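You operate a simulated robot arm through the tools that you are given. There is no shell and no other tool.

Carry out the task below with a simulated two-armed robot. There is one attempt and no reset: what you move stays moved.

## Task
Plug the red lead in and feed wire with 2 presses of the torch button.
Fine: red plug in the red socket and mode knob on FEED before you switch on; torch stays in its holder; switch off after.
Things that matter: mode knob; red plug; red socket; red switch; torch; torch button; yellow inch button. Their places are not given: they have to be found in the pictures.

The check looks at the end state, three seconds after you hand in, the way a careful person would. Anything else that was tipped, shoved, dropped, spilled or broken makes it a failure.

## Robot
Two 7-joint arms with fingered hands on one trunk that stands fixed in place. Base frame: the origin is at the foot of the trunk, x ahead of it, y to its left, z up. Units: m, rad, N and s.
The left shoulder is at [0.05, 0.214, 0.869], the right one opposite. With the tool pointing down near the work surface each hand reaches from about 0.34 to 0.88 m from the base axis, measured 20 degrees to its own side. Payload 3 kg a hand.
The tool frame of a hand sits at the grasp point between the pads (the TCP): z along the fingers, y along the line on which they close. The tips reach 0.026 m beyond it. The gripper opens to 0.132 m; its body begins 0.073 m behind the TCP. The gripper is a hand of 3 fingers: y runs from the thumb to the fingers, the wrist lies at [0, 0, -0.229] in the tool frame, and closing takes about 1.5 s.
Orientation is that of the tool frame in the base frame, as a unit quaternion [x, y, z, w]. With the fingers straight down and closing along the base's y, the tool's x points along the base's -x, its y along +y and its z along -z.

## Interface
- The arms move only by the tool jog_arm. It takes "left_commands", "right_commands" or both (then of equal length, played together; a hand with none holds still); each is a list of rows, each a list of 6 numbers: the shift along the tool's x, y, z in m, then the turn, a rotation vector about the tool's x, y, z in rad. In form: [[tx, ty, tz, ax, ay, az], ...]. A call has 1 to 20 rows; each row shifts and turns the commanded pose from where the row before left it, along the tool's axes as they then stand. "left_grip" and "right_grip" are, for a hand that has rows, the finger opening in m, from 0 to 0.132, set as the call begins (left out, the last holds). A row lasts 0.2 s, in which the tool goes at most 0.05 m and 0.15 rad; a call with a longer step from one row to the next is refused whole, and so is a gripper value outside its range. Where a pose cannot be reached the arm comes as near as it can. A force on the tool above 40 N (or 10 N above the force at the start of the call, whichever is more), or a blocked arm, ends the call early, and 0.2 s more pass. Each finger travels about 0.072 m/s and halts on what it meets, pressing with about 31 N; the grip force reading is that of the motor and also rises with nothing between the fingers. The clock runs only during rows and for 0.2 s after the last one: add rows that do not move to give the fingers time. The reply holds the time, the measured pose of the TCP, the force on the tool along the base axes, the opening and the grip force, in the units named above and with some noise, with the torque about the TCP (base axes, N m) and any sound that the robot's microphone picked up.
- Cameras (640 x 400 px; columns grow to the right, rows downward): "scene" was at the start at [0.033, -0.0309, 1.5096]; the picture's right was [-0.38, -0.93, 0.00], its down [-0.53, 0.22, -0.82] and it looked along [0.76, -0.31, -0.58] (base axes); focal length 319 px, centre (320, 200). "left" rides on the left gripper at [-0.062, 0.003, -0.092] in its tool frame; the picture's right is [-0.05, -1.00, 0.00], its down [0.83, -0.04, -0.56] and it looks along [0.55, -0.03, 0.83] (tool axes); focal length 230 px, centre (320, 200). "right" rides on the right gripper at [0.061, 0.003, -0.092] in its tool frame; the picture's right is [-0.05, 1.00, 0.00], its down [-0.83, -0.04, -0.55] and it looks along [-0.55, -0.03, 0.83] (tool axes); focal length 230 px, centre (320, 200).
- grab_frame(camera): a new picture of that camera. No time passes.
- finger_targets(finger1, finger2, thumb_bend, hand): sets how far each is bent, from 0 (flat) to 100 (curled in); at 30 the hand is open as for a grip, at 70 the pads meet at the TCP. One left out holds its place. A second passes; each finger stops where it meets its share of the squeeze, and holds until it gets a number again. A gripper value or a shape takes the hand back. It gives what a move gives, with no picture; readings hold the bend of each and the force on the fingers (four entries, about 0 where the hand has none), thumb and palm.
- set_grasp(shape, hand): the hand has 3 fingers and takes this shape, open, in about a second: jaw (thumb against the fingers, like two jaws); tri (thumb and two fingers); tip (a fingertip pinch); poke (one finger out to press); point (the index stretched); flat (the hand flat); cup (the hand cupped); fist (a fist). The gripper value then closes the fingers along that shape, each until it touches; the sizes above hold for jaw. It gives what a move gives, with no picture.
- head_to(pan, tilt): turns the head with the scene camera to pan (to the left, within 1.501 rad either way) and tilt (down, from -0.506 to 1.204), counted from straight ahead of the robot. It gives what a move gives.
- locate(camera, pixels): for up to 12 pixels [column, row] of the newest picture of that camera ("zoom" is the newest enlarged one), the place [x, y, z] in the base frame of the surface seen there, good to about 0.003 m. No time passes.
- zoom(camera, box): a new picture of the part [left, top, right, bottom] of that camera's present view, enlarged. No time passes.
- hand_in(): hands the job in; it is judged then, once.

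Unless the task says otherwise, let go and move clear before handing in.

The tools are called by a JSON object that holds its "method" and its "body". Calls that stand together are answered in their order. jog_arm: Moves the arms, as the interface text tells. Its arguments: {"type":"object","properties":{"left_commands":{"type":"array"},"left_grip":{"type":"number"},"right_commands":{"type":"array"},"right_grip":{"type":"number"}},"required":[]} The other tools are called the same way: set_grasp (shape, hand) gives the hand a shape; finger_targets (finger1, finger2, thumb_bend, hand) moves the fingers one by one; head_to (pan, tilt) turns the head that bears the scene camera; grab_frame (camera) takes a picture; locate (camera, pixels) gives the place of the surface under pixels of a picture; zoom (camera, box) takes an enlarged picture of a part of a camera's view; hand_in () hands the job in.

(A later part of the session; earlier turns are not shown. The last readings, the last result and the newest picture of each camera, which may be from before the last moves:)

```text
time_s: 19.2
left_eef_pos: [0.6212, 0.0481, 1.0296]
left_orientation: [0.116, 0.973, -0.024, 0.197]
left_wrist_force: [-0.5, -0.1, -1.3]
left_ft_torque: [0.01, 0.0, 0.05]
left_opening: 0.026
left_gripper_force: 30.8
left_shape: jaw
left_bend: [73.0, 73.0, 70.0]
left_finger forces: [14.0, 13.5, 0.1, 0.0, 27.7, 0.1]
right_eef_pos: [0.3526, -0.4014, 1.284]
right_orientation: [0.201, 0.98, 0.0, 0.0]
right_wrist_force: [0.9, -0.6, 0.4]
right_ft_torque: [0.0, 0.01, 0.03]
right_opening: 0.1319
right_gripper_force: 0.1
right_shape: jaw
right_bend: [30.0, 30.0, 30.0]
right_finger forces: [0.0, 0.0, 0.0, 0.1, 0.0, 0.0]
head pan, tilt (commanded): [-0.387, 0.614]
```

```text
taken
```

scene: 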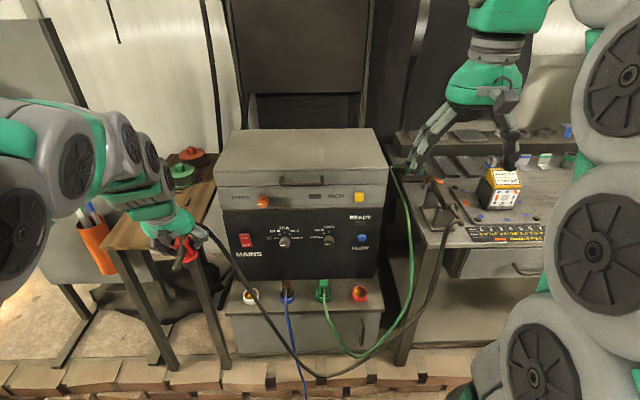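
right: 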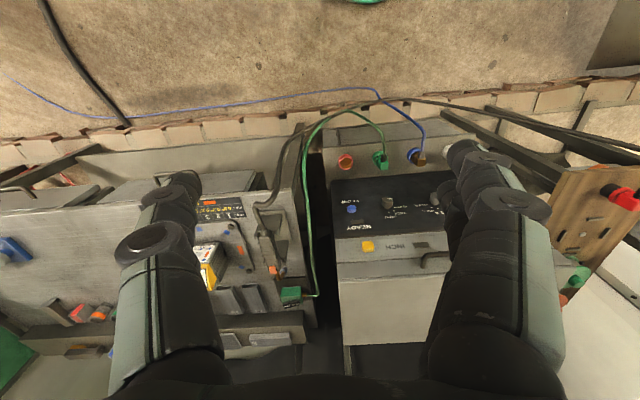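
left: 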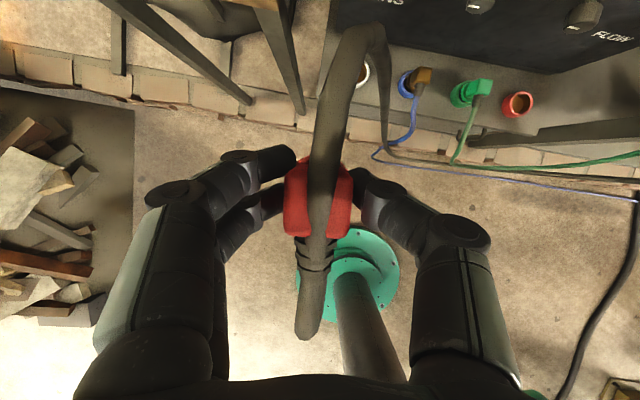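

The cable now loops up over the plug in the left view, but forces stay small at about 1.4 N. I'll continue on toward the front of the welder.

{"method": "jog_arm", "body": {"left_commands": [[0.0067, -0.0315, 0.0091, 0, 0, 0], [0.0067, -0.0315, 0.0091, 0, 0, 0], [0.0067, -0.0315, 0.0091, 0, 0, 0], [0.0067, -0.0315, 0.0091, 0, 0, 0], [0.0067, -0.0315, 0.0091, 0, 0, 0], [0.0067, -0.0315, 0.0091, 0, 0, 0], [0.0067, -0.0315, 0.0091, 0, 0, 0], [0.0067, -0.0315, 0.0091, 0, 0, 0], [0.0067, -0.0315, 0.0091, 0, 0, 0], [0.0067, -0.0315, 0.0091, 0, 0, 0], [0, 0, 0, 0, 0, 0]]}}

{"method": "grab_frame", "body": {"camera": "scene"}}

{"method": "grab_frame", "body": {"camera": "left"}}

```text
time_s: 21.6
left_eef_pos: [0.5214, -0.2507, 0.9198]
left_orientation: [0.116, 0.973, -0.024, 0.197]
left_wrist_force: [0.4, -0.5, -1.5]
left_ft_torque: [0.01, 0.01, -0.03]
left_opening: 0.0254
left_gripper_force: 31.4
left_shape: jaw
left_bend: [73.0, 73.0, 70.0]
left_finger forces: [13.8, 13.4, 0.0, 0.1, 27.6, 0.0]
right_eef_pos: [0.3516, -0.3994, 1.2853]
right_orientation: [0.202, 0.979, 0.0, 0.0]
right_wrist_force: [0.1, 0.1, 0.1]
right_ft_torque: [0.01, 0.02, 0.03]
right_opening: 0.1318
right_gripper_force: 0.0
right_shape: jaw
right_bend: [30.0, 30.0, 30.0]
right_finger forces: [0.0, 0.1, 0.1, 0.0, 0.1, 0.0]
head pan, tilt (commanded): [-0.387, 0.614]
```

```text
taken
```

scene: 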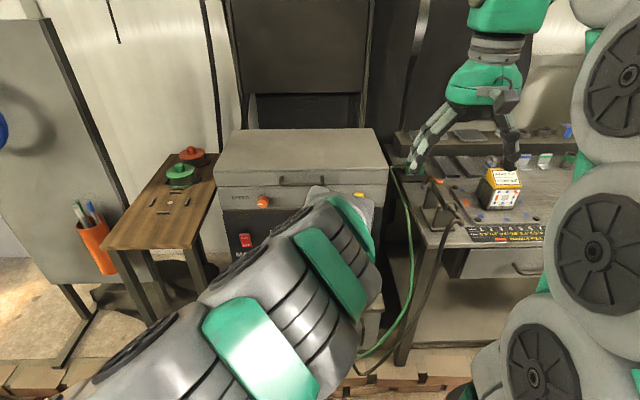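

```text
taken
```

left: 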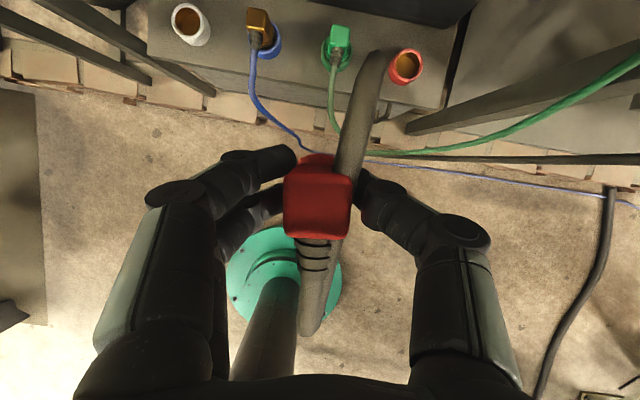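

I'm now at (0.521,-0.251,0.92), the cable trails forward to the floor, and forces are low. I'll zoom on the held plug to see how it sits in the hand.

{"method": "zoom", "body": {"camera": "left", "box": [270, 150, 370, 260]}}

{"method": "zoom", "body": {"camera": "left", "box": [365, 30, 445, 100]}}

```text
3.64 times, centred on (320, 205) of left
```

zoom: 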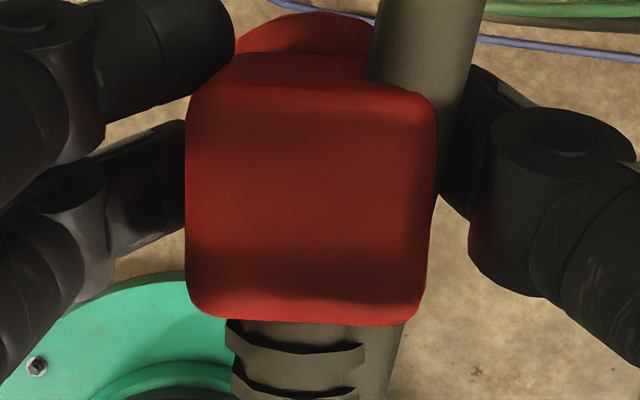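

```text
5.71 times, centred on (405, 65) of left
```

zoom: 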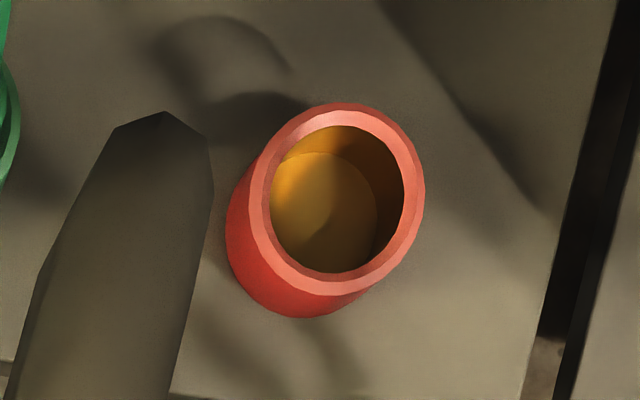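

The plug sits upright, its axis within about 1 mm of the TCP. I'll move to directly above the red socket with the pin bottom about 8 cm clear.

{"method": "jog_arm", "body": {"left_commands": [[-0.0109, -0.01746, 0.02867, 0, 0, 0], [-0.0109, -0.01746, 0.02867, 0, 0, 0], [-0.0109, -0.01746, 0.02867, 0, 0, 0], [-0.0109, -0.01746, 0.02867, 0, 0, 0], [-0.0109, -0.01746, 0.02867, 0, 0, 0], [-0.0109, -0.01746, 0.02867, 0, 0, 0], [-0.0109, -0.01746, 0.02867, 0, 0, 0], [-0.0109, -0.01746, 0.02867, 0, 0, 0], [-0.0109, -0.01746, 0.02867, 0, 0, 0], [0, 0, 0, 0, 0, 0], [0, 0, 0, 0, 0, 0]]}}

{"method": "grab_frame", "body": {"camera": "scene"}}

{"method": "grab_frame", "body": {"camera": "left"}}

```text
time_s: 24.0
left_eef_pos: [0.6649, -0.4394, 0.7258]
left_orientation: [0.116, 0.973, -0.022, 0.197]
left_wrist_force: [-0.7, 0.4, -0.4]
left_ft_torque: [-0.01, -0.02, 0.01]
left_opening: 0.023
left_gripper_force: 31.1
left_shape: jaw
left_bend: [74.0, 73.0, 71.0]
left_finger forces: [9.2, 17.7, 0.1, 0.1, 26.1, 0.0]
left hand out of reach, approached as far as the arm can: row 9
right_eef_pos: [0.3518, -0.4004, 1.2826]
right_orientation: [0.201, 0.98, 0.0, 0.0]
right_wrist_force: [0.7, 0.7, 0.5]
right_ft_torque: [0.02, 0.02, -0.03]
right_opening: 0.1319
right_gripper_force: 0.1
right_shape: jaw
right_bend: [30.0, 30.0, 30.0]
right_finger forces: [0.0, 0.0, 0.1, 0.0, 0.0, 0.0]
head pan, tilt (commanded): [-0.387, 0.614]
```

```text
taken
```

scene: 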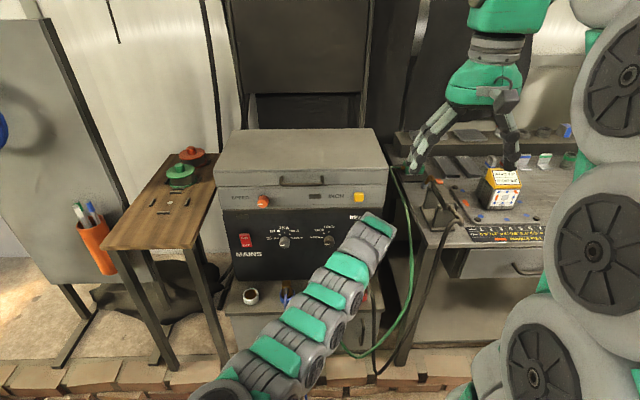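

```text
taken
```

left: 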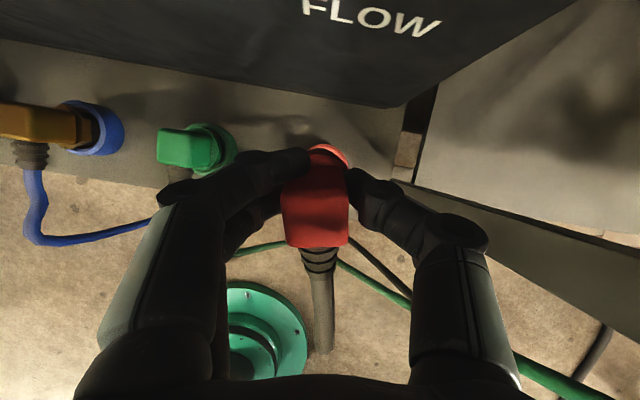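

The arm hit its reach limit about 9 mm short, and the finger loads shifted a little. I'll check how the plug is sitting in the grip.

{"method": "zoom", "body": {"camera": "left", "box": [270, 130, 370, 260]}}

{"method": "zoom", "body": {"camera": "scene", "box": [320, 200, 480, 320]}}

```text
3.08 times, centred on (320, 195) of left
```

zoom: 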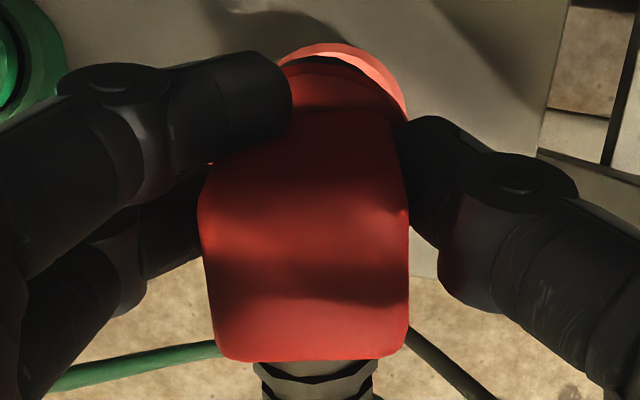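

```text
3.33 times, centred on (400, 260) of scene
```

zoom: 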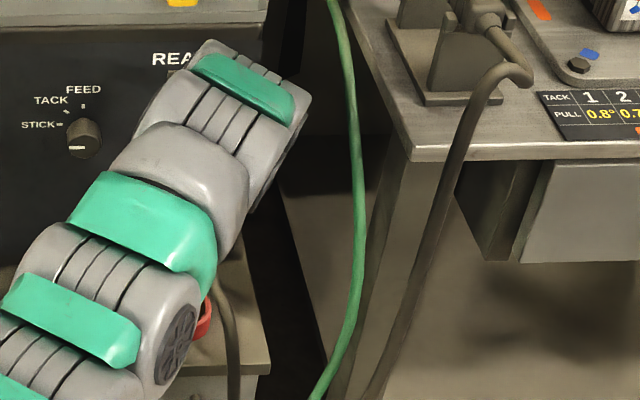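

The plug seems to have pitched or slid in the grip. I'll look from the right wrist camera for a second viewpoint.

{"method": "grab_frame", "body": {"camera": "right"}}

{"method": "locate", "body": {"camera": "left", "pixels": [[318, 215], [318, 240], [318, 185], [318, 175], [318, 165], [318, 158], [318, 152], [330, 150], [295, 230], [343, 230], [318, 200], [290, 195]]}}

```text
taken
```

right: 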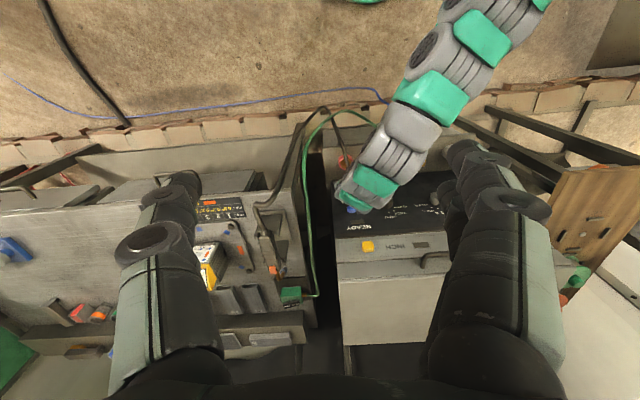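

```text
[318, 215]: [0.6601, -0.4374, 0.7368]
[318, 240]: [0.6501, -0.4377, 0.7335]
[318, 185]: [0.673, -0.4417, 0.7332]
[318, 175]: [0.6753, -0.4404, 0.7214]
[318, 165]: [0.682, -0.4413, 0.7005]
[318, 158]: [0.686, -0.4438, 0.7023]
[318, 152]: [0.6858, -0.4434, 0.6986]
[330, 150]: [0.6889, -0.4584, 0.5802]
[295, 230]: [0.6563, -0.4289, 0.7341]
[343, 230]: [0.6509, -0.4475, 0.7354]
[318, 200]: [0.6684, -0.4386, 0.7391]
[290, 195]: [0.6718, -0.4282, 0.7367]
```

The body top has shifted back a few mm and yawed about 8° in the grip, probably from cable pull. Yawing the hand clockwise brings the wrist nearer the shoulder, so I'll turn about 0.45 rad in place.

{"method": "jog_arm", "body": {"left_commands": [[0, 0, 0, 0.0292, 0, 0.069], [0, 0, 0, 0.0292, 0, 0.069], [0, 0, 0, 0.0292, 0, 0.069], [0, 0, 0, 0.0292, 0, 0.069], [0, 0, 0, 0.0292, 0, 0.069], [0, 0, 0, 0.0292, 0, 0.069], [0, 0, 0, 0, 0, 0], [0, 0, 0, 0, 0, 0]]}}

{"method": "grab_frame", "body": {"camera": "left"}}

{"method": "zoom", "body": {"camera": "left", "box": [270, 130, 370, 260]}}

{"method": "grab_frame", "body": {"camera": "scene"}}

```text
time_s: 25.8
left_eef_pos: [0.6628, -0.4432, 0.7268]
left_orientation: [0.33, 0.923, -0.067, 0.187]
left_wrist_force: [0.7, 0.6, -1.7]
left_ft_torque: [0.0, 0.01, 0.01]
left_opening: 0.0231
left_gripper_force: 31.3
left_shape: jaw
left_bend: [75.0, 73.0, 71.0]
left_finger forces: [8.3, 17.7, 0.0, 0.0, 25.7, 0.0]
right_eef_pos: [0.3516, -0.4008, 1.2843]
right_orientation: [0.201, 0.98, 0.0, 0.001]
right_wrist_force: [-0.2, 0.2, -0.8]
right_ft_torque: [-0.01, 0.01, -0.02]
right_opening: 0.132
right_gripper_force: 0.1
right_shape: jaw
right_bend: [30.0, 30.0, 30.0]
right_finger forces: [0.1, 0.0, 0.0, 0.1, 0.1, 0.0]
head pan, tilt (commanded): [-0.387, 0.614]
```

```text
taken
```

left: 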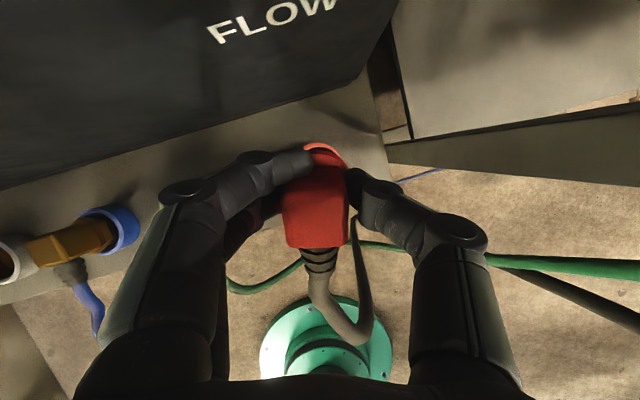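

```text
3.08 times, centred on (320, 195) of left
```

zoom: 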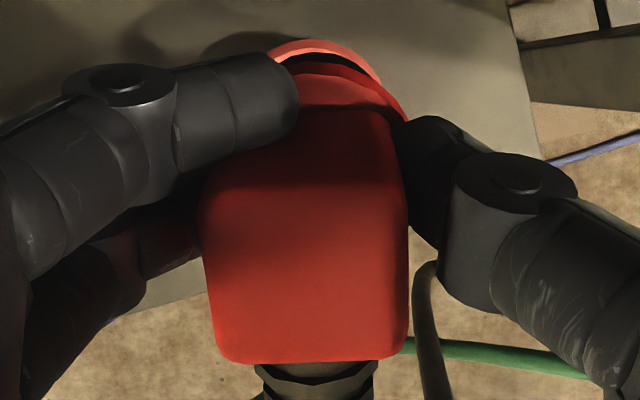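

```text
taken
```

scene: 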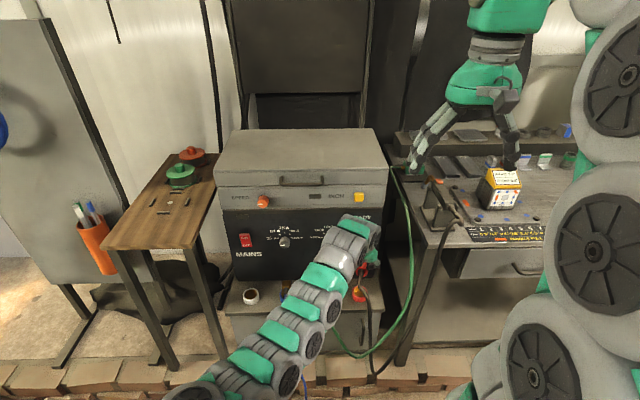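

Reading the edges (rows 187/247 against 170/238 before), the plug has pitched about 0.2 rad in the grip. By my estimate the pin bottom is still over the socket centre, and the hole has about 2.4 mm clearance all round. I'll lower it 5 cm and look again.

{"method": "jog_arm", "body": {"left_commands": [[0.0039, 0, 0.0092, 0, 0, 0], [0.0039, 0, 0.0092, 0, 0, 0], [0.0039, 0, 0.0092, 0, 0, 0], [0.0039, 0, 0.0092, 0, 0, 0], [0.0039, 0, 0.0092, 0, 0, 0], [0, 0, 0, 0, 0, 0]]}}

{"method": "grab_frame", "body": {"camera": "left"}}

{"method": "zoom", "body": {"camera": "left", "box": [270, 130, 370, 260]}}

{"method": "zoom", "body": {"camera": "scene", "box": [320, 240, 420, 320]}}

```text
time_s: 27.2
left_eef_pos: [0.6637, -0.4432, 0.6743]
left_orientation: [0.329, 0.923, -0.067, 0.187]
left_wrist_force: [0.3, -1.2, -0.8]
left_ft_torque: [0.03, 0.04, 0.0]
left_opening: 0.0224
left_gripper_force: 31.4
left_shape: jaw
left_bend: [75.0, 73.0, 71.0]
left_finger forces: [8.2, 17.9, 0.0, 0.0, 25.6, 0.0]
right_eef_pos: [0.3525, -0.4013, 1.2839]
right_orientation: [0.2, 0.98, 0.001, 0.0]
right_wrist_force: [-0.5, -0.4, 0.8]
right_ft_torque: [-0.01, -0.01, 0.02]
right_opening: 0.1318
right_gripper_force: 0.0
right_shape: jaw
right_bend: [30.0, 30.0, 30.0]
right_finger forces: [0.1, 0.0, 0.0, 0.1, 0.1, 0.0]
head pan, tilt (commanded): [-0.387, 0.614]
```

```text
taken
```

left: 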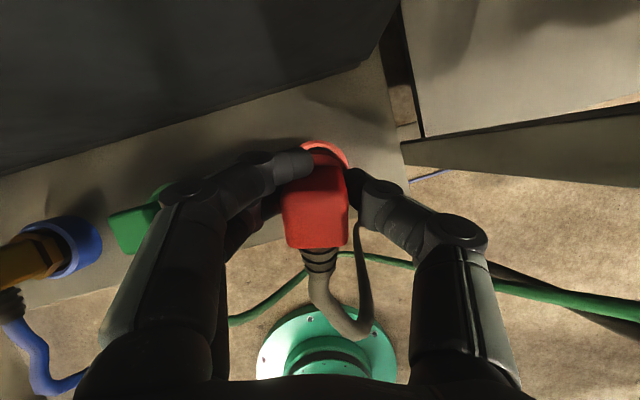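

```text
3.08 times, centred on (320, 195) of left
```

zoom: 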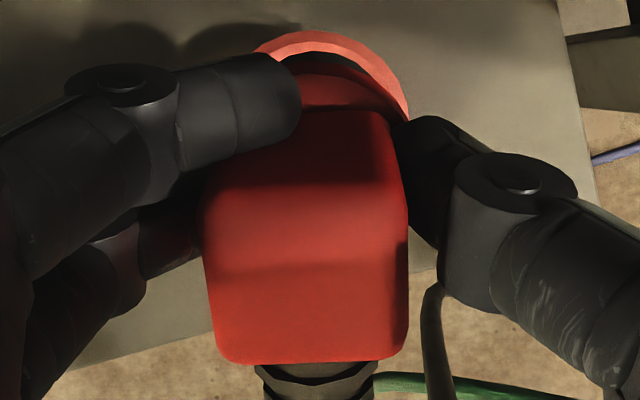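

```text
5.00 times, centred on (370, 280) of scene
```

zoom: 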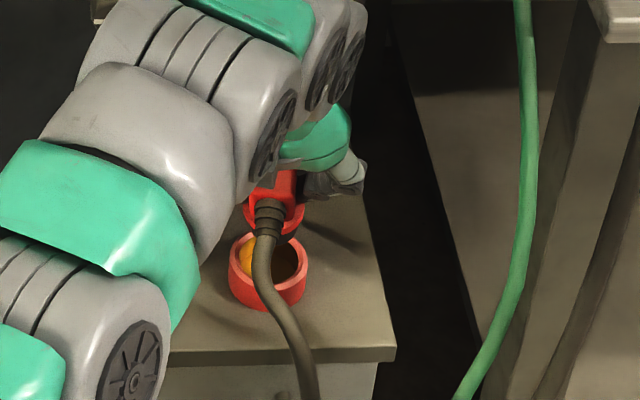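

The geometry checks out: the ring centre is about 7.7 mm forward of the TCP, close to where I place the pin bottom. I'll descend in small steps and watch the force.

{"method": "jog_arm", "body": {"left_commands": [[0.00234, 0, 0.00553, 0, 0, 0], [0.00234, 0, 0.00553, 0, 0, 0], [0.00234, 0, 0.00553, 0, 0, 0], [0.00234, 0, 0.00553, 0, 0, 0], [0.00234, 0, 0.00553, 0, 0, 0], [0, 0, 0, 0, 0, 0]]}}

{"method": "zoom", "body": {"camera": "left", "box": [270, 130, 370, 260]}}

{"method": "zoom", "body": {"camera": "scene", "box": [320, 250, 400, 310]}}

```text
time_s: 28.6
left_eef_pos: [0.6635, -0.4428, 0.6472]
left_orientation: [0.33, 0.923, -0.067, 0.187]
left_wrist_force: [0.2, 0.2, -1.6]
left_ft_torque: [0.05, -0.01, -0.01]
left_opening: 0.0225
left_gripper_force: 30.8
left_shape: jaw
left_bend: [75.0, 73.0, 71.0]
left_finger forces: [8.1, 18.1, 0.1, 0.1, 25.5, 0.0]
right_eef_pos: [0.3527, -0.4006, 1.2839]
right_orientation: [0.202, 0.979, -0.001, -0.001]
right_wrist_force: [1.2, 0.7, 0.4]
right_ft_torque: [-0.02, -0.01, -0.02]
right_opening: 0.1318
right_gripper_force: 0.1
right_shape: jaw
right_bend: [30.0, 30.0, 30.0]
right_finger forces: [0.0, 0.0, 0.0, 0.0, 0.0, 0.1]
head pan, tilt (commanded): [-0.387, 0.614]
```

```text
3.08 times, centred on (320, 195) of left
```

zoom: 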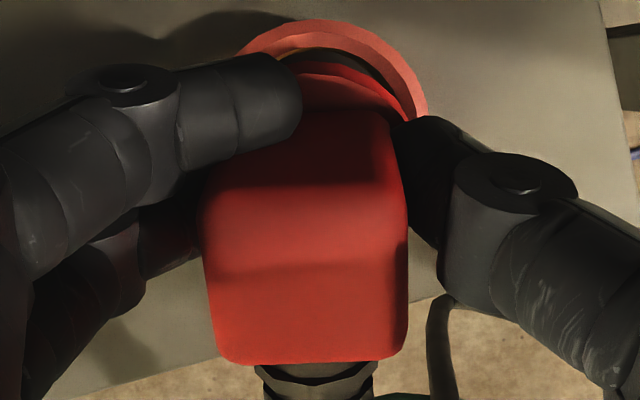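

```text
6.67 times, centred on (360, 280) of scene
```

zoom: 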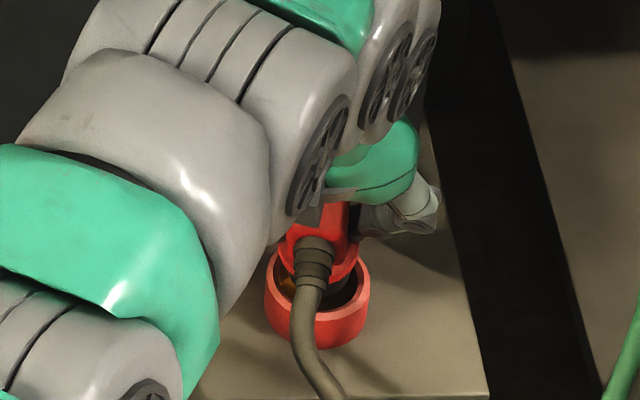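

The pin is now at the socket mouth, though the scene view shows gold visible on its left side, so it may sit slightly right. I'll zoom in further to judge the centring.

{"method": "zoom", "body": {"camera": "scene", "box": [345, 275, 381, 305]}}

{"method": "zoom", "body": {"camera": "left", "box": [290, 130, 360, 180]}}

{"method": "grab_frame", "body": {"camera": "right"}}

```text
13.33 times, centred on (363, 290) of scene
```

zoom: 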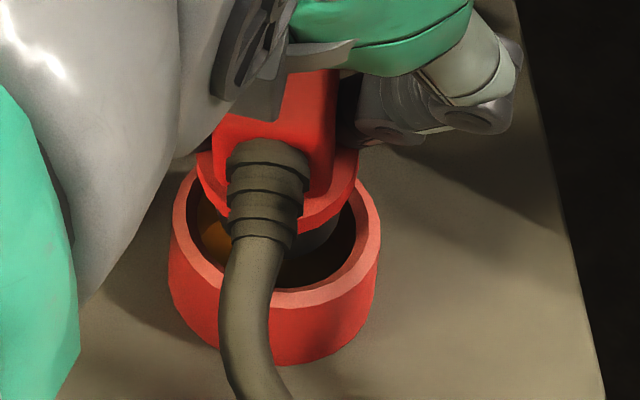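

```text
8.00 times, centred on (325, 155) of left
```

zoom: 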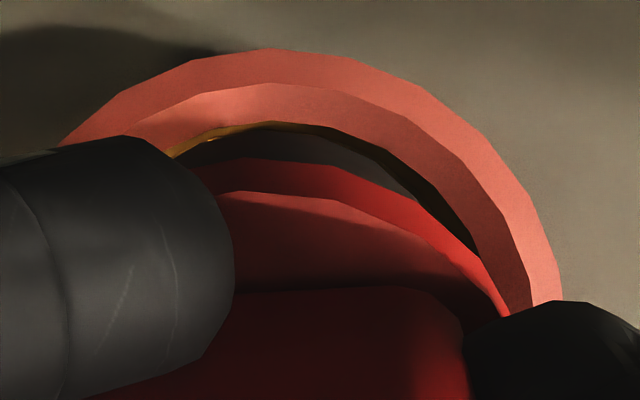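

```text
taken
```

right: 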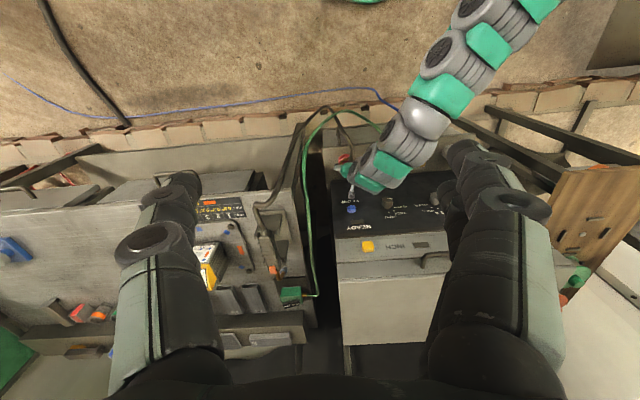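

The left close-up shows the black pin concentric with the hole, the ring arc and pin arc sharing a centre near column 280. I'll descend another 2 cm.

{"method": "jog_arm", "body": {"left_commands": [[0.00156, 0, 0.00369, 0, 0, 0], [0.00156, 0, 0.00369, 0, 0, 0], [0.00156, 0, 0.00369, 0, 0, 0], [0.00156, 0, 0.00369, 0, 0, 0], [0, 0, 0, 0, 0, 0]]}}

{"method": "zoom", "body": {"camera": "left", "box": [270, 130, 370, 260]}}

{"method": "zoom", "body": {"camera": "scene", "box": [345, 275, 381, 305]}}

```text
time_s: 29.5
left_eef_pos: [0.6641, -0.445, 0.6372]
left_orientation: [0.33, 0.922, -0.069, 0.19]
left_wrist_force: [-10.6, 8.8, 16.7]
left_ft_torque: [0.46, 0.21, 0.18]
left_opening: 0.0259
left_gripper_force: 31.1
left_shape: jaw
left_bend: [75.0, 75.0, 73.0]
left_finger forces: [10.8, 31.1, 0.0, 0.1, 27.7, 0.0]
right_eef_pos: [0.3526, -0.3994, 1.2847]
right_orientation: [0.201, 0.98, 0.001, 0.0]
right_wrist_force: [0.2, -0.1, 0.0]
right_ft_torque: [-0.02, 0.0, 0.02]
right_opening: 0.1319
right_gripper_force: 0.0
right_shape: jaw
right_bend: [30.0, 30.0, 30.0]
right_finger forces: [0.0, 0.1, 0.0, 0.0, 0.0, 0.0]
head pan, tilt (commanded): [-0.387, 0.614]
stopped in row 4 (left hand): the force on the tool passed its limit at 45 N (the readings are from after the stop); the commanded pose is now the measured one
```

```text
3.08 times, centred on (320, 195) of left
```

zoom: 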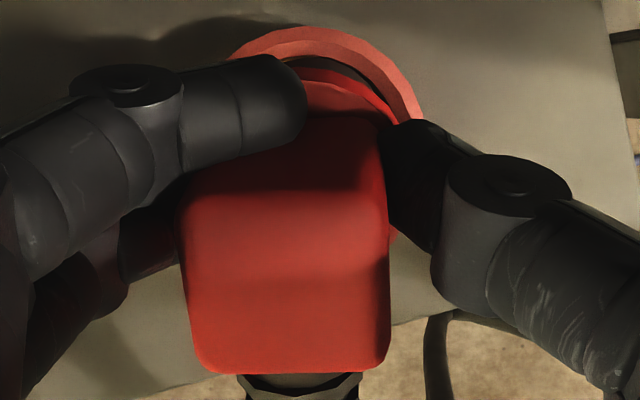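

```text
13.33 times, centred on (363, 290) of scene
```

zoom: 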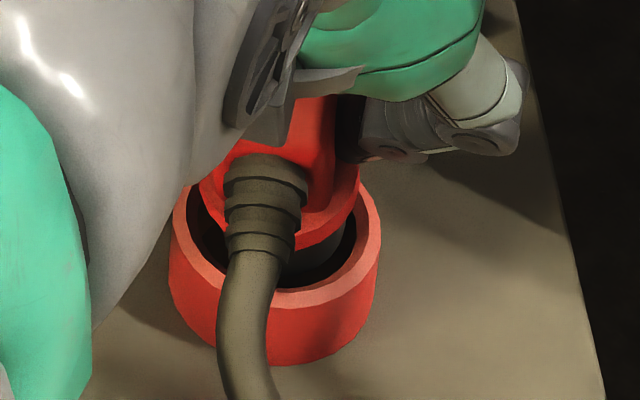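

Contact came at about 7 mm depth, pushing the tool straight back, so the pin's front edge is on the front wall. I'll ease up, shift about 3 mm back, and go down again.

{"method": "jog_arm", "body": {"left_commands": [[-0.00156, 0, -0.0037, 0, 0, 0], [0.0028, 0, -0.0012, 0, 0, 0], [0, 0, 0, 0, 0, 0], [0.00117, 0, 0.00276, 0, 0, 0], [0.00117, 0, 0.00276, 0, 0, 0], [0, 0, 0, 0, 0, 0]]}}

{"method": "zoom", "body": {"camera": "left", "box": [270, 130, 370, 260]}}

{"method": "zoom", "body": {"camera": "left", "box": [290, 130, 360, 180]}}

{"method": "zoom", "body": {"camera": "scene", "box": [345, 275, 381, 305]}}

```text
time_s: 30.9
left_eef_pos: [0.6617, -0.4438, 0.6356]
left_orientation: [0.329, 0.922, -0.068, 0.19]
left_wrist_force: [-6.2, 7.0, 16.5]
left_ft_torque: [0.2, -0.02, 0.09]
left_opening: 0.0246
left_gripper_force: 31.6
left_shape: jaw
left_bend: [75.0, 73.0, 72.0]
left_finger forces: [7.0, 26.6, 0.0, 0.1, 27.0, 0.1]
right_eef_pos: [0.352, -0.4007, 1.2841]
right_orientation: [0.201, 0.98, 0.0, 0.0]
right_wrist_force: [-0.5, 0.5, -0.3]
right_ft_torque: [0.0, -0.01, 0.02]
right_opening: 0.132
right_gripper_force: 0.0
right_shape: jaw
right_bend: [30.0, 30.0, 30.0]
right_finger forces: [0.0, 0.0, 0.0, 0.0, 0.0, 0.0]
head pan, tilt (commanded): [-0.387, 0.614]
```

```text
3.08 times, centred on (320, 195) of left
```

zoom: 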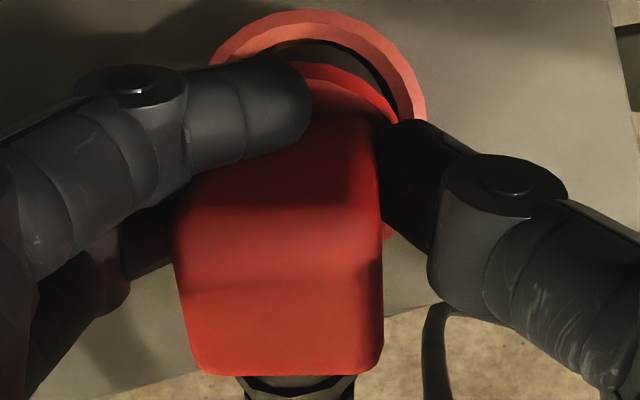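

```text
8.00 times, centred on (325, 155) of left
```

zoom: 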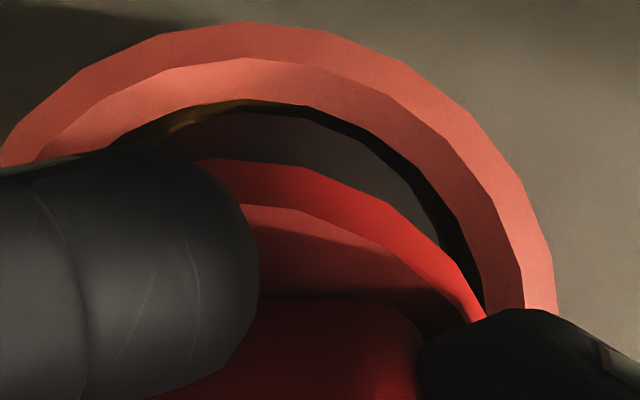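

```text
13.33 times, centred on (363, 290) of scene
```

zoom: 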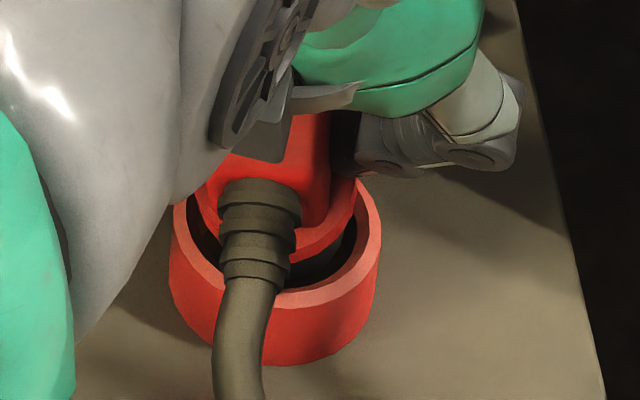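

The contact persists at 16 N with a backward component. I'll measure the body top height and the collar relative to the ring to tell whether it is jammed or just shallow.

{"method": "locate", "body": {"camera": "left", "pixels": [[310, 240], [310, 220], [310, 205], [310, 195], [320, 175], [320, 160], [330, 155], [338, 162], [300, 230], [330, 230], [345, 165], [325, 135]]}}

{"method": "zoom", "body": {"camera": "scene", "box": [345, 275, 381, 305]}}

{"method": "locate", "body": {"camera": "zoom", "pixels": [[225, 210], [330, 225], [310, 240], [325, 150], [230, 160], [265, 265], [345, 250], [330, 270], [365, 240], [180, 250], [270, 160], [210, 250]]}}

```text
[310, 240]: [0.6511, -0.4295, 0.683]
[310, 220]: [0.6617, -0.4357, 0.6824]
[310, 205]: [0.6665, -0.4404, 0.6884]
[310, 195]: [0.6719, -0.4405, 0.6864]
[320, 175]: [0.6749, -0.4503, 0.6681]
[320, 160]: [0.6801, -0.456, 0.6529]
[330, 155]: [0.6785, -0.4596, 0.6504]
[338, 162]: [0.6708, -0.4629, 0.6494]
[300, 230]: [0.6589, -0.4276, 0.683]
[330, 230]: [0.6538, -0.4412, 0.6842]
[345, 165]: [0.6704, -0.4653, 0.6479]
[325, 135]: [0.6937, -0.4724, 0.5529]
```

```text
13.33 times, centred on (363, 290) of scene
```

zoom: 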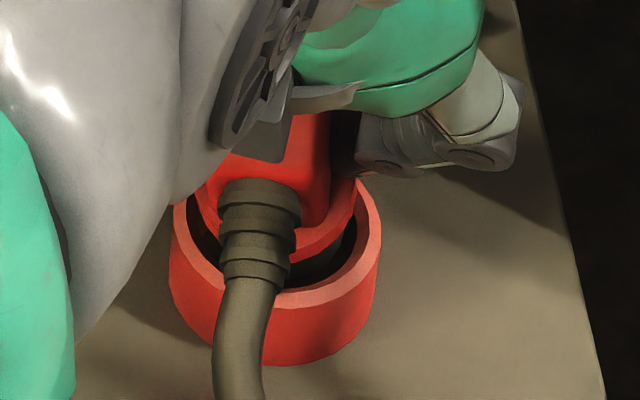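

```text
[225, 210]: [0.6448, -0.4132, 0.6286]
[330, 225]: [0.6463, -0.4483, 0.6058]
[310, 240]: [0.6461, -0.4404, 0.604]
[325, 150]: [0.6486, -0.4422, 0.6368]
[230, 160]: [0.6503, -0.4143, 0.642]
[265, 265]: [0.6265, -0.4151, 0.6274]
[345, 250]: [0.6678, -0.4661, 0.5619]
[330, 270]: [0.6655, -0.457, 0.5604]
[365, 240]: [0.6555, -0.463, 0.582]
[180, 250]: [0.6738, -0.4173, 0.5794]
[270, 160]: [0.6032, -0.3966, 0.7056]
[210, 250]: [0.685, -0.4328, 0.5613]
```

Those left-camera places came from an older frame, from before the descent. I'll take a fresh left frame and measure again.

{"method": "grab_frame", "body": {"camera": "left"}}

{"method": "locate", "body": {"camera": "left", "pixels": [[310, 245], [310, 230], [310, 215], [310, 200], [310, 192], [320, 175], [325, 160], [330, 155], [338, 162], [320, 147], [330, 149], [325, 139]]}}

```text
taken
```

left: 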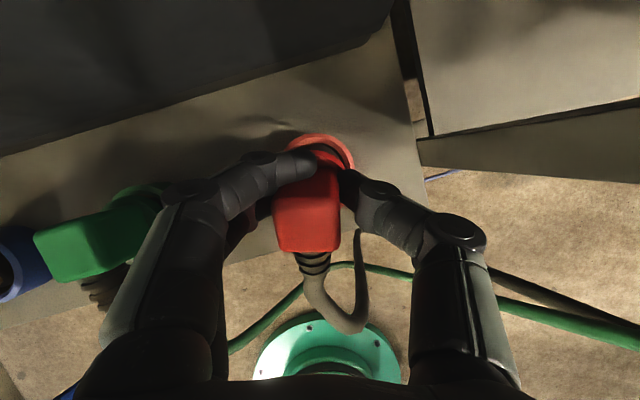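

```text
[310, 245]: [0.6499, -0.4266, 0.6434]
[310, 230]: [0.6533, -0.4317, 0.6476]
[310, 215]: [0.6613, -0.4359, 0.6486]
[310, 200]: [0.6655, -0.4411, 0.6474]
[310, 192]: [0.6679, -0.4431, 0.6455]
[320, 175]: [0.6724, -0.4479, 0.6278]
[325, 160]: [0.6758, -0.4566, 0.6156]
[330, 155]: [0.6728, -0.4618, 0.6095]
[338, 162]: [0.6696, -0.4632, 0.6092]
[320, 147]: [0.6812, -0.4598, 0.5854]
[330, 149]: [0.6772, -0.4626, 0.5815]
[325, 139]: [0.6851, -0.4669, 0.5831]
```

The fresh frame shows the body top at z≈0.648 and the plug leaning back about 0.23 rad. It still has about 15 mm to go, with its front edge riding on the chamfer. I'll shift back another 2 mm and press down gently.

{"method": "jog_arm", "body": {"left_commands": [[-0.0008, 0, -0.0018, 0, 0, 0], [0.0023, 0, -0.001, 0, 0, 0], [0, 0, 0, 0, 0, 0], [0.0008, 0, 0.0018, 0, 0, 0], [0.0008, 0, 0.0018, 0, 0, 0], [0.0008, 0, 0.0018, 0, 0, 0], [0, 0, 0, 0, 0, 0]]}}

{"method": "grab_frame", "body": {"camera": "left"}}

{"method": "zoom", "body": {"camera": "left", "box": [270, 130, 370, 260]}}

{"method": "zoom", "body": {"camera": "scene", "box": [345, 275, 381, 305]}}

```text
time_s: 32.5
left_eef_pos: [0.6598, -0.44, 0.6315]
left_orientation: [0.33, 0.922, -0.068, 0.189]
left_wrist_force: [-0.3, -0.4, 0.2]
left_ft_torque: [-0.04, 0.0, -0.04]
left_opening: 0.0236
left_gripper_force: 31.5
left_shape: jaw
left_bend: [75.0, 73.0, 72.0]
left_finger forces: [7.8, 17.6, 0.1, 0.0, 24.7, 0.1]
right_eef_pos: [0.3515, -0.4009, 1.2841]
right_orientation: [0.2, 0.98, 0.0, 0.0]
right_wrist_force: [-0.8, -0.4, 0.0]
right_ft_torque: [0.01, -0.02, 0.01]
right_opening: 0.1317
right_gripper_force: 0.0
right_shape: jaw
right_bend: [30.0, 30.0, 30.0]
right_finger forces: [0.1, 0.0, 0.0, 0.1, 0.1, 0.0]
head pan, tilt (commanded): [-0.387, 0.614]
```

```text
taken
```

left: 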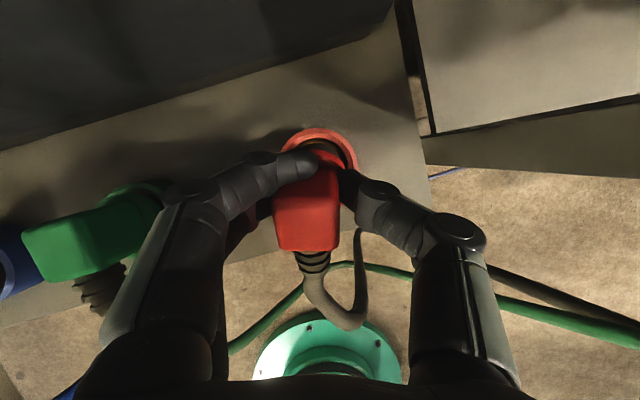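

```text
3.08 times, centred on (320, 195) of left
```

zoom: 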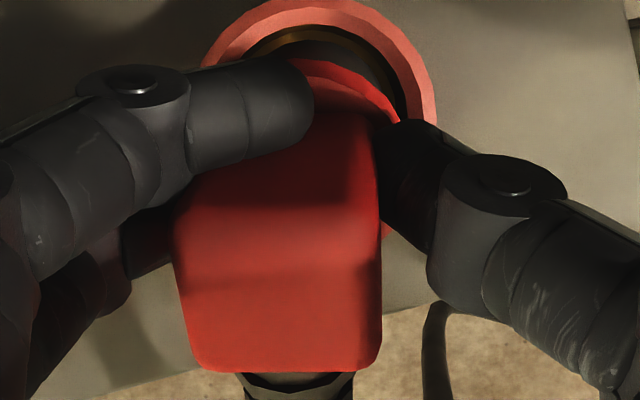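

```text
13.33 times, centred on (363, 290) of scene
```

zoom: 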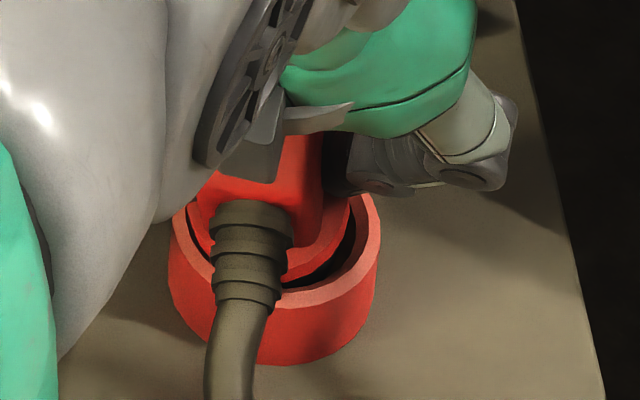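

Force is back to zero at z 0.6315, so the pin is sliding in, and gold is visible in front of it at (310,40) in the zoom. I'll continue down in small steps.

{"method": "jog_arm", "body": {"left_commands": [[0.0008, 0, 0.0018, 0, 0, 0], [0.0008, 0, 0.0018, 0, 0, 0], [0.0008, 0, 0.0018, 0, 0, 0], [0, 0, 0, 0, 0, 0]]}}

{"method": "grab_frame", "body": {"camera": "left"}}

{"method": "zoom", "body": {"camera": "left", "box": [270, 120, 370, 260]}}

{"method": "zoom", "body": {"camera": "scene", "box": [345, 275, 381, 305]}}

```text
time_s: 33.5
left_eef_pos: [0.6593, -0.4429, 0.6267]
left_orientation: [0.33, 0.922, -0.069, 0.191]
left_wrist_force: [0.0, 4.3, 24.3]
left_ft_torque: [0.23, -0.16, -0.05]
left_opening: 0.0243
left_gripper_force: 30.4
left_shape: jaw
left_bend: [75.0, 73.0, 72.0]
left_finger forces: [10.4, 27.4, 0.0, 0.0, 28.4, 0.1]
right_eef_pos: [0.3519, -0.4, 1.2839]
right_orientation: [0.201, 0.979, 0.0, 0.001]
right_wrist_force: [-0.3, 0.3, -0.5]
right_ft_torque: [0.02, 0.02, 0.02]
right_opening: 0.1319
right_gripper_force: 0.0
right_shape: jaw
right_bend: [30.0, 30.0, 30.0]
right_finger forces: [0.0, 0.0, 0.0, 0.1, 0.0, 0.0]
head pan, tilt (commanded): [-0.387, 0.614]
```

```text
taken
```

left: 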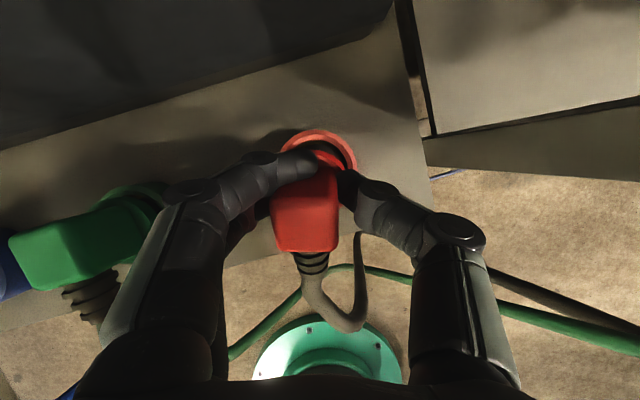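

```text
2.86 times, centred on (320, 190) of left
```

zoom: 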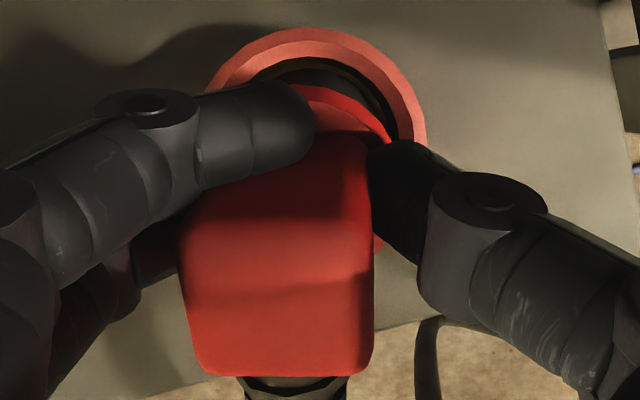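

```text
13.33 times, centred on (363, 290) of scene
```

zoom: 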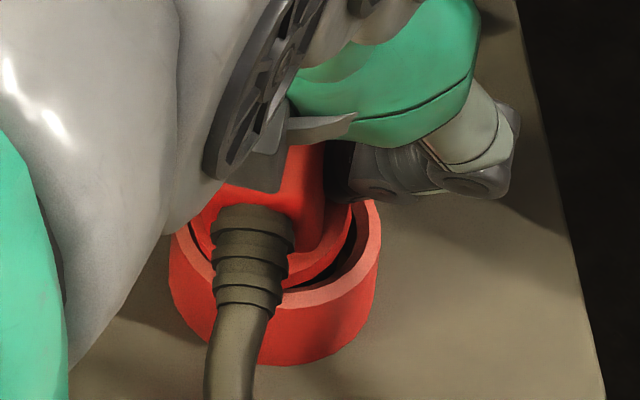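

The force is now mostly vertical (24 N) at z 0.627, which fits the pin's back edge reaching the socket floor. I'll ease up 1 mm and push the top forward about 8 mm to stand the plug upright in the hole.

{"method": "jog_arm", "body": {"left_commands": [[-0.0004, 0, -0.0009, 0, 0, 0], [-0.0018, 0, 0.0008, 0, 0, 0], [-0.0018, 0, 0.0008, 0, 0, 0], [-0.0018, 0, 0.0008, 0, 0, 0], [-0.0018, 0, 0.0008, 0, 0, 0], [0, 0, 0, 0, 0, 0]]}}

{"method": "grab_frame", "body": {"camera": "left"}}

{"method": "zoom", "body": {"camera": "left", "box": [270, 120, 370, 260]}}

{"method": "zoom", "body": {"camera": "scene", "box": [345, 275, 381, 305]}}

```text
time_s: 34.9
left_eef_pos: [0.6633, -0.4463, 0.6231]
left_orientation: [0.33, 0.922, -0.068, 0.188]
left_wrist_force: [-4.3, 6.2, 12.7]
left_ft_torque: [0.3, 0.13, -0.06]
left_opening: 0.0254
left_gripper_force: 31.2
left_shape: jaw
left_bend: [75.0, 74.0, 73.0]
left_finger forces: [13.5, 19.2, 0.0, 0.0, 26.1, 0.0]
right_eef_pos: [0.353, -0.3993, 1.2852]
right_orientation: [0.201, 0.98, -0.001, -0.001]
right_wrist_force: [-0.5, -0.3, -0.4]
right_ft_torque: [-0.01, 0.0, 0.0]
right_opening: 0.1322
right_gripper_force: 0.0
right_shape: jaw
right_bend: [30.0, 30.0, 30.0]
right_finger forces: [0.1, 0.0, 0.0, 0.1, 0.1, 0.1]
head pan, tilt (commanded): [-0.387, 0.614]
```

```text
taken
```

left: 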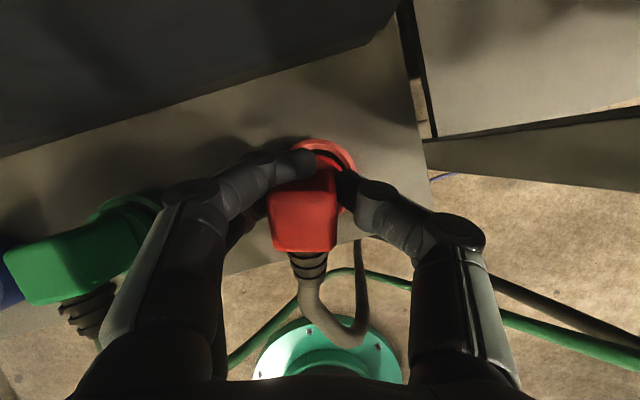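

```text
2.86 times, centred on (320, 190) of left
```

zoom: 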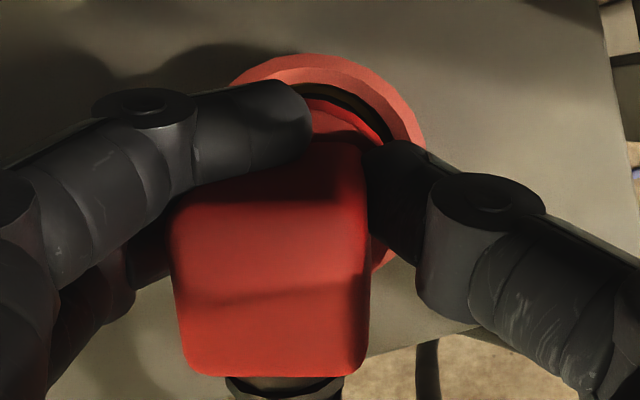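

```text
13.33 times, centred on (363, 290) of scene
```

zoom: 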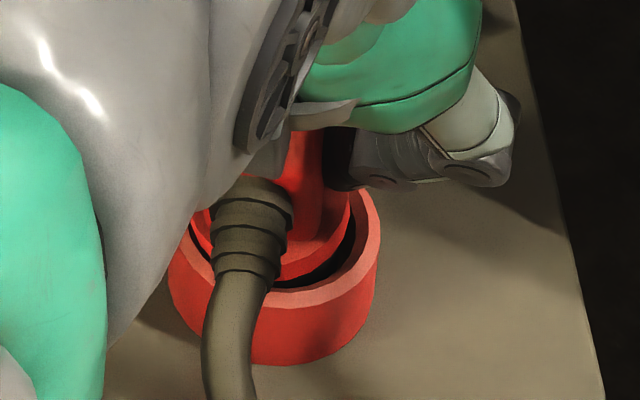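

The plug is settling (z 0.623, force dropping to 13 N). I'll measure the body top and collar now.

{"method": "locate", "body": {"camera": "left", "pixels": [[305, 245], [305, 230], [305, 215], [305, 200], [305, 190], [285, 220], [330, 220], [325, 172], [328, 160], [337, 163], [318, 158], [320, 143]]}}

```text
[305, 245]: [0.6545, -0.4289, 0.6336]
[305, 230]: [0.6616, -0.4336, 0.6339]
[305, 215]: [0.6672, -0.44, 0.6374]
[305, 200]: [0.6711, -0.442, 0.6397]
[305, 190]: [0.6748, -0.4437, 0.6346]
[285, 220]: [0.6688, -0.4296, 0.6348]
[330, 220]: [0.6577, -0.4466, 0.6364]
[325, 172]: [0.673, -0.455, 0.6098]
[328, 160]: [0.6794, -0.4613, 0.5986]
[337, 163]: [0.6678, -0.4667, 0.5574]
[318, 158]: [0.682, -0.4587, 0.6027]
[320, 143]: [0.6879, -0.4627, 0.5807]
```

The top is now at z≈0.636 against about 0.633 when seated, with perhaps 0.15 rad of lean left. I'll push the top forward a few more mm with slight down pressure.

{"method": "jog_arm", "body": {"left_commands": [[-0.0018, 0, 0.0008, 0, 0, 0], [-0.0018, 0, 0.0008, 0, 0, 0], [-0.0018, 0, 0.0008, 0, 0, 0], [0, 0, 0, 0, 0, 0]]}}

{"method": "grab_frame", "body": {"camera": "left"}}

{"method": "locate", "body": {"camera": "left", "pixels": [[305, 245], [305, 230], [305, 215], [305, 200], [305, 190], [285, 220], [330, 220], [325, 172], [328, 160], [318, 158]]}}

{"method": "zoom", "body": {"camera": "scene", "box": [345, 275, 381, 305]}}

```text
time_s: 35.9
left_eef_pos: [0.6697, -0.449, 0.6226]
left_orientation: [0.33, 0.923, -0.067, 0.188]
left_wrist_force: [-8.9, 10.0, 5.0]
left_ft_torque: [0.54, 0.49, -0.09]
left_opening: 0.0251
left_gripper_force: 31.2
left_shape: jaw
left_bend: [75.0, 74.0, 73.0]
left_finger forces: [17.2, 24.4, 0.0, 0.0, 24.8, 0.0]
right_eef_pos: [0.351, -0.3998, 1.2837]
right_orientation: [0.201, 0.98, 0.0, 0.0]
right_wrist_force: [-0.6, -0.8, 0.4]
right_ft_torque: [0.02, 0.0, 0.04]
right_opening: 0.1319
right_gripper_force: 0.0
right_shape: jaw
right_bend: [30.0, 30.0, 30.0]
right_finger forces: [0.0, 0.0, 0.1, 0.0, 0.0, 0.0]
head pan, tilt (commanded): [-0.387, 0.614]
```

```text
taken
```

left: 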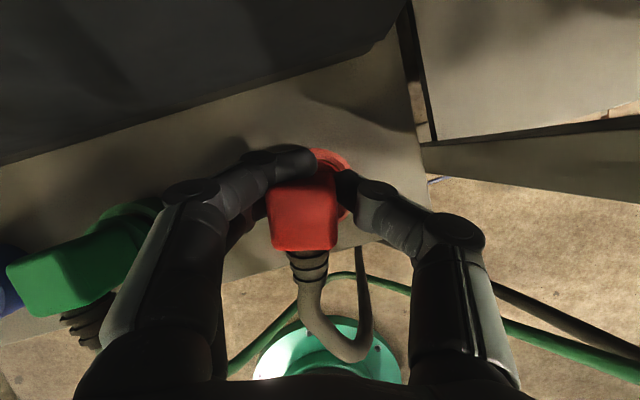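

```text
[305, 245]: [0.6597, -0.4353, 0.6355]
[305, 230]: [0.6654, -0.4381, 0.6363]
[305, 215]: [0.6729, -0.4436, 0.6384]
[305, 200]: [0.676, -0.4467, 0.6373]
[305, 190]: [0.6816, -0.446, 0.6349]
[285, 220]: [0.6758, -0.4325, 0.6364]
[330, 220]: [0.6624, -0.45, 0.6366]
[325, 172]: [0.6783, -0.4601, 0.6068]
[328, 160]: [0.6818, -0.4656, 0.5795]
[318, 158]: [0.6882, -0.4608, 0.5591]
```

```text
13.33 times, centred on (363, 290) of scene
```

zoom: 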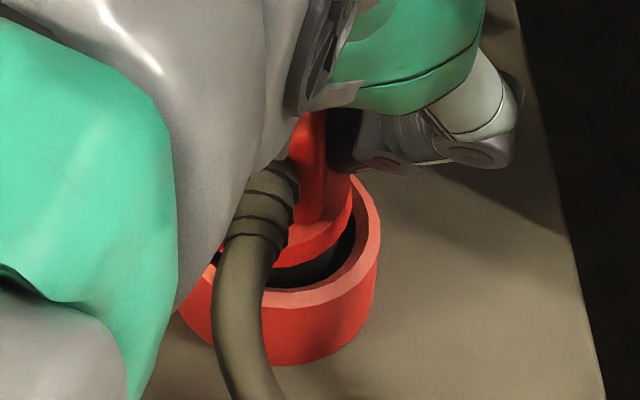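

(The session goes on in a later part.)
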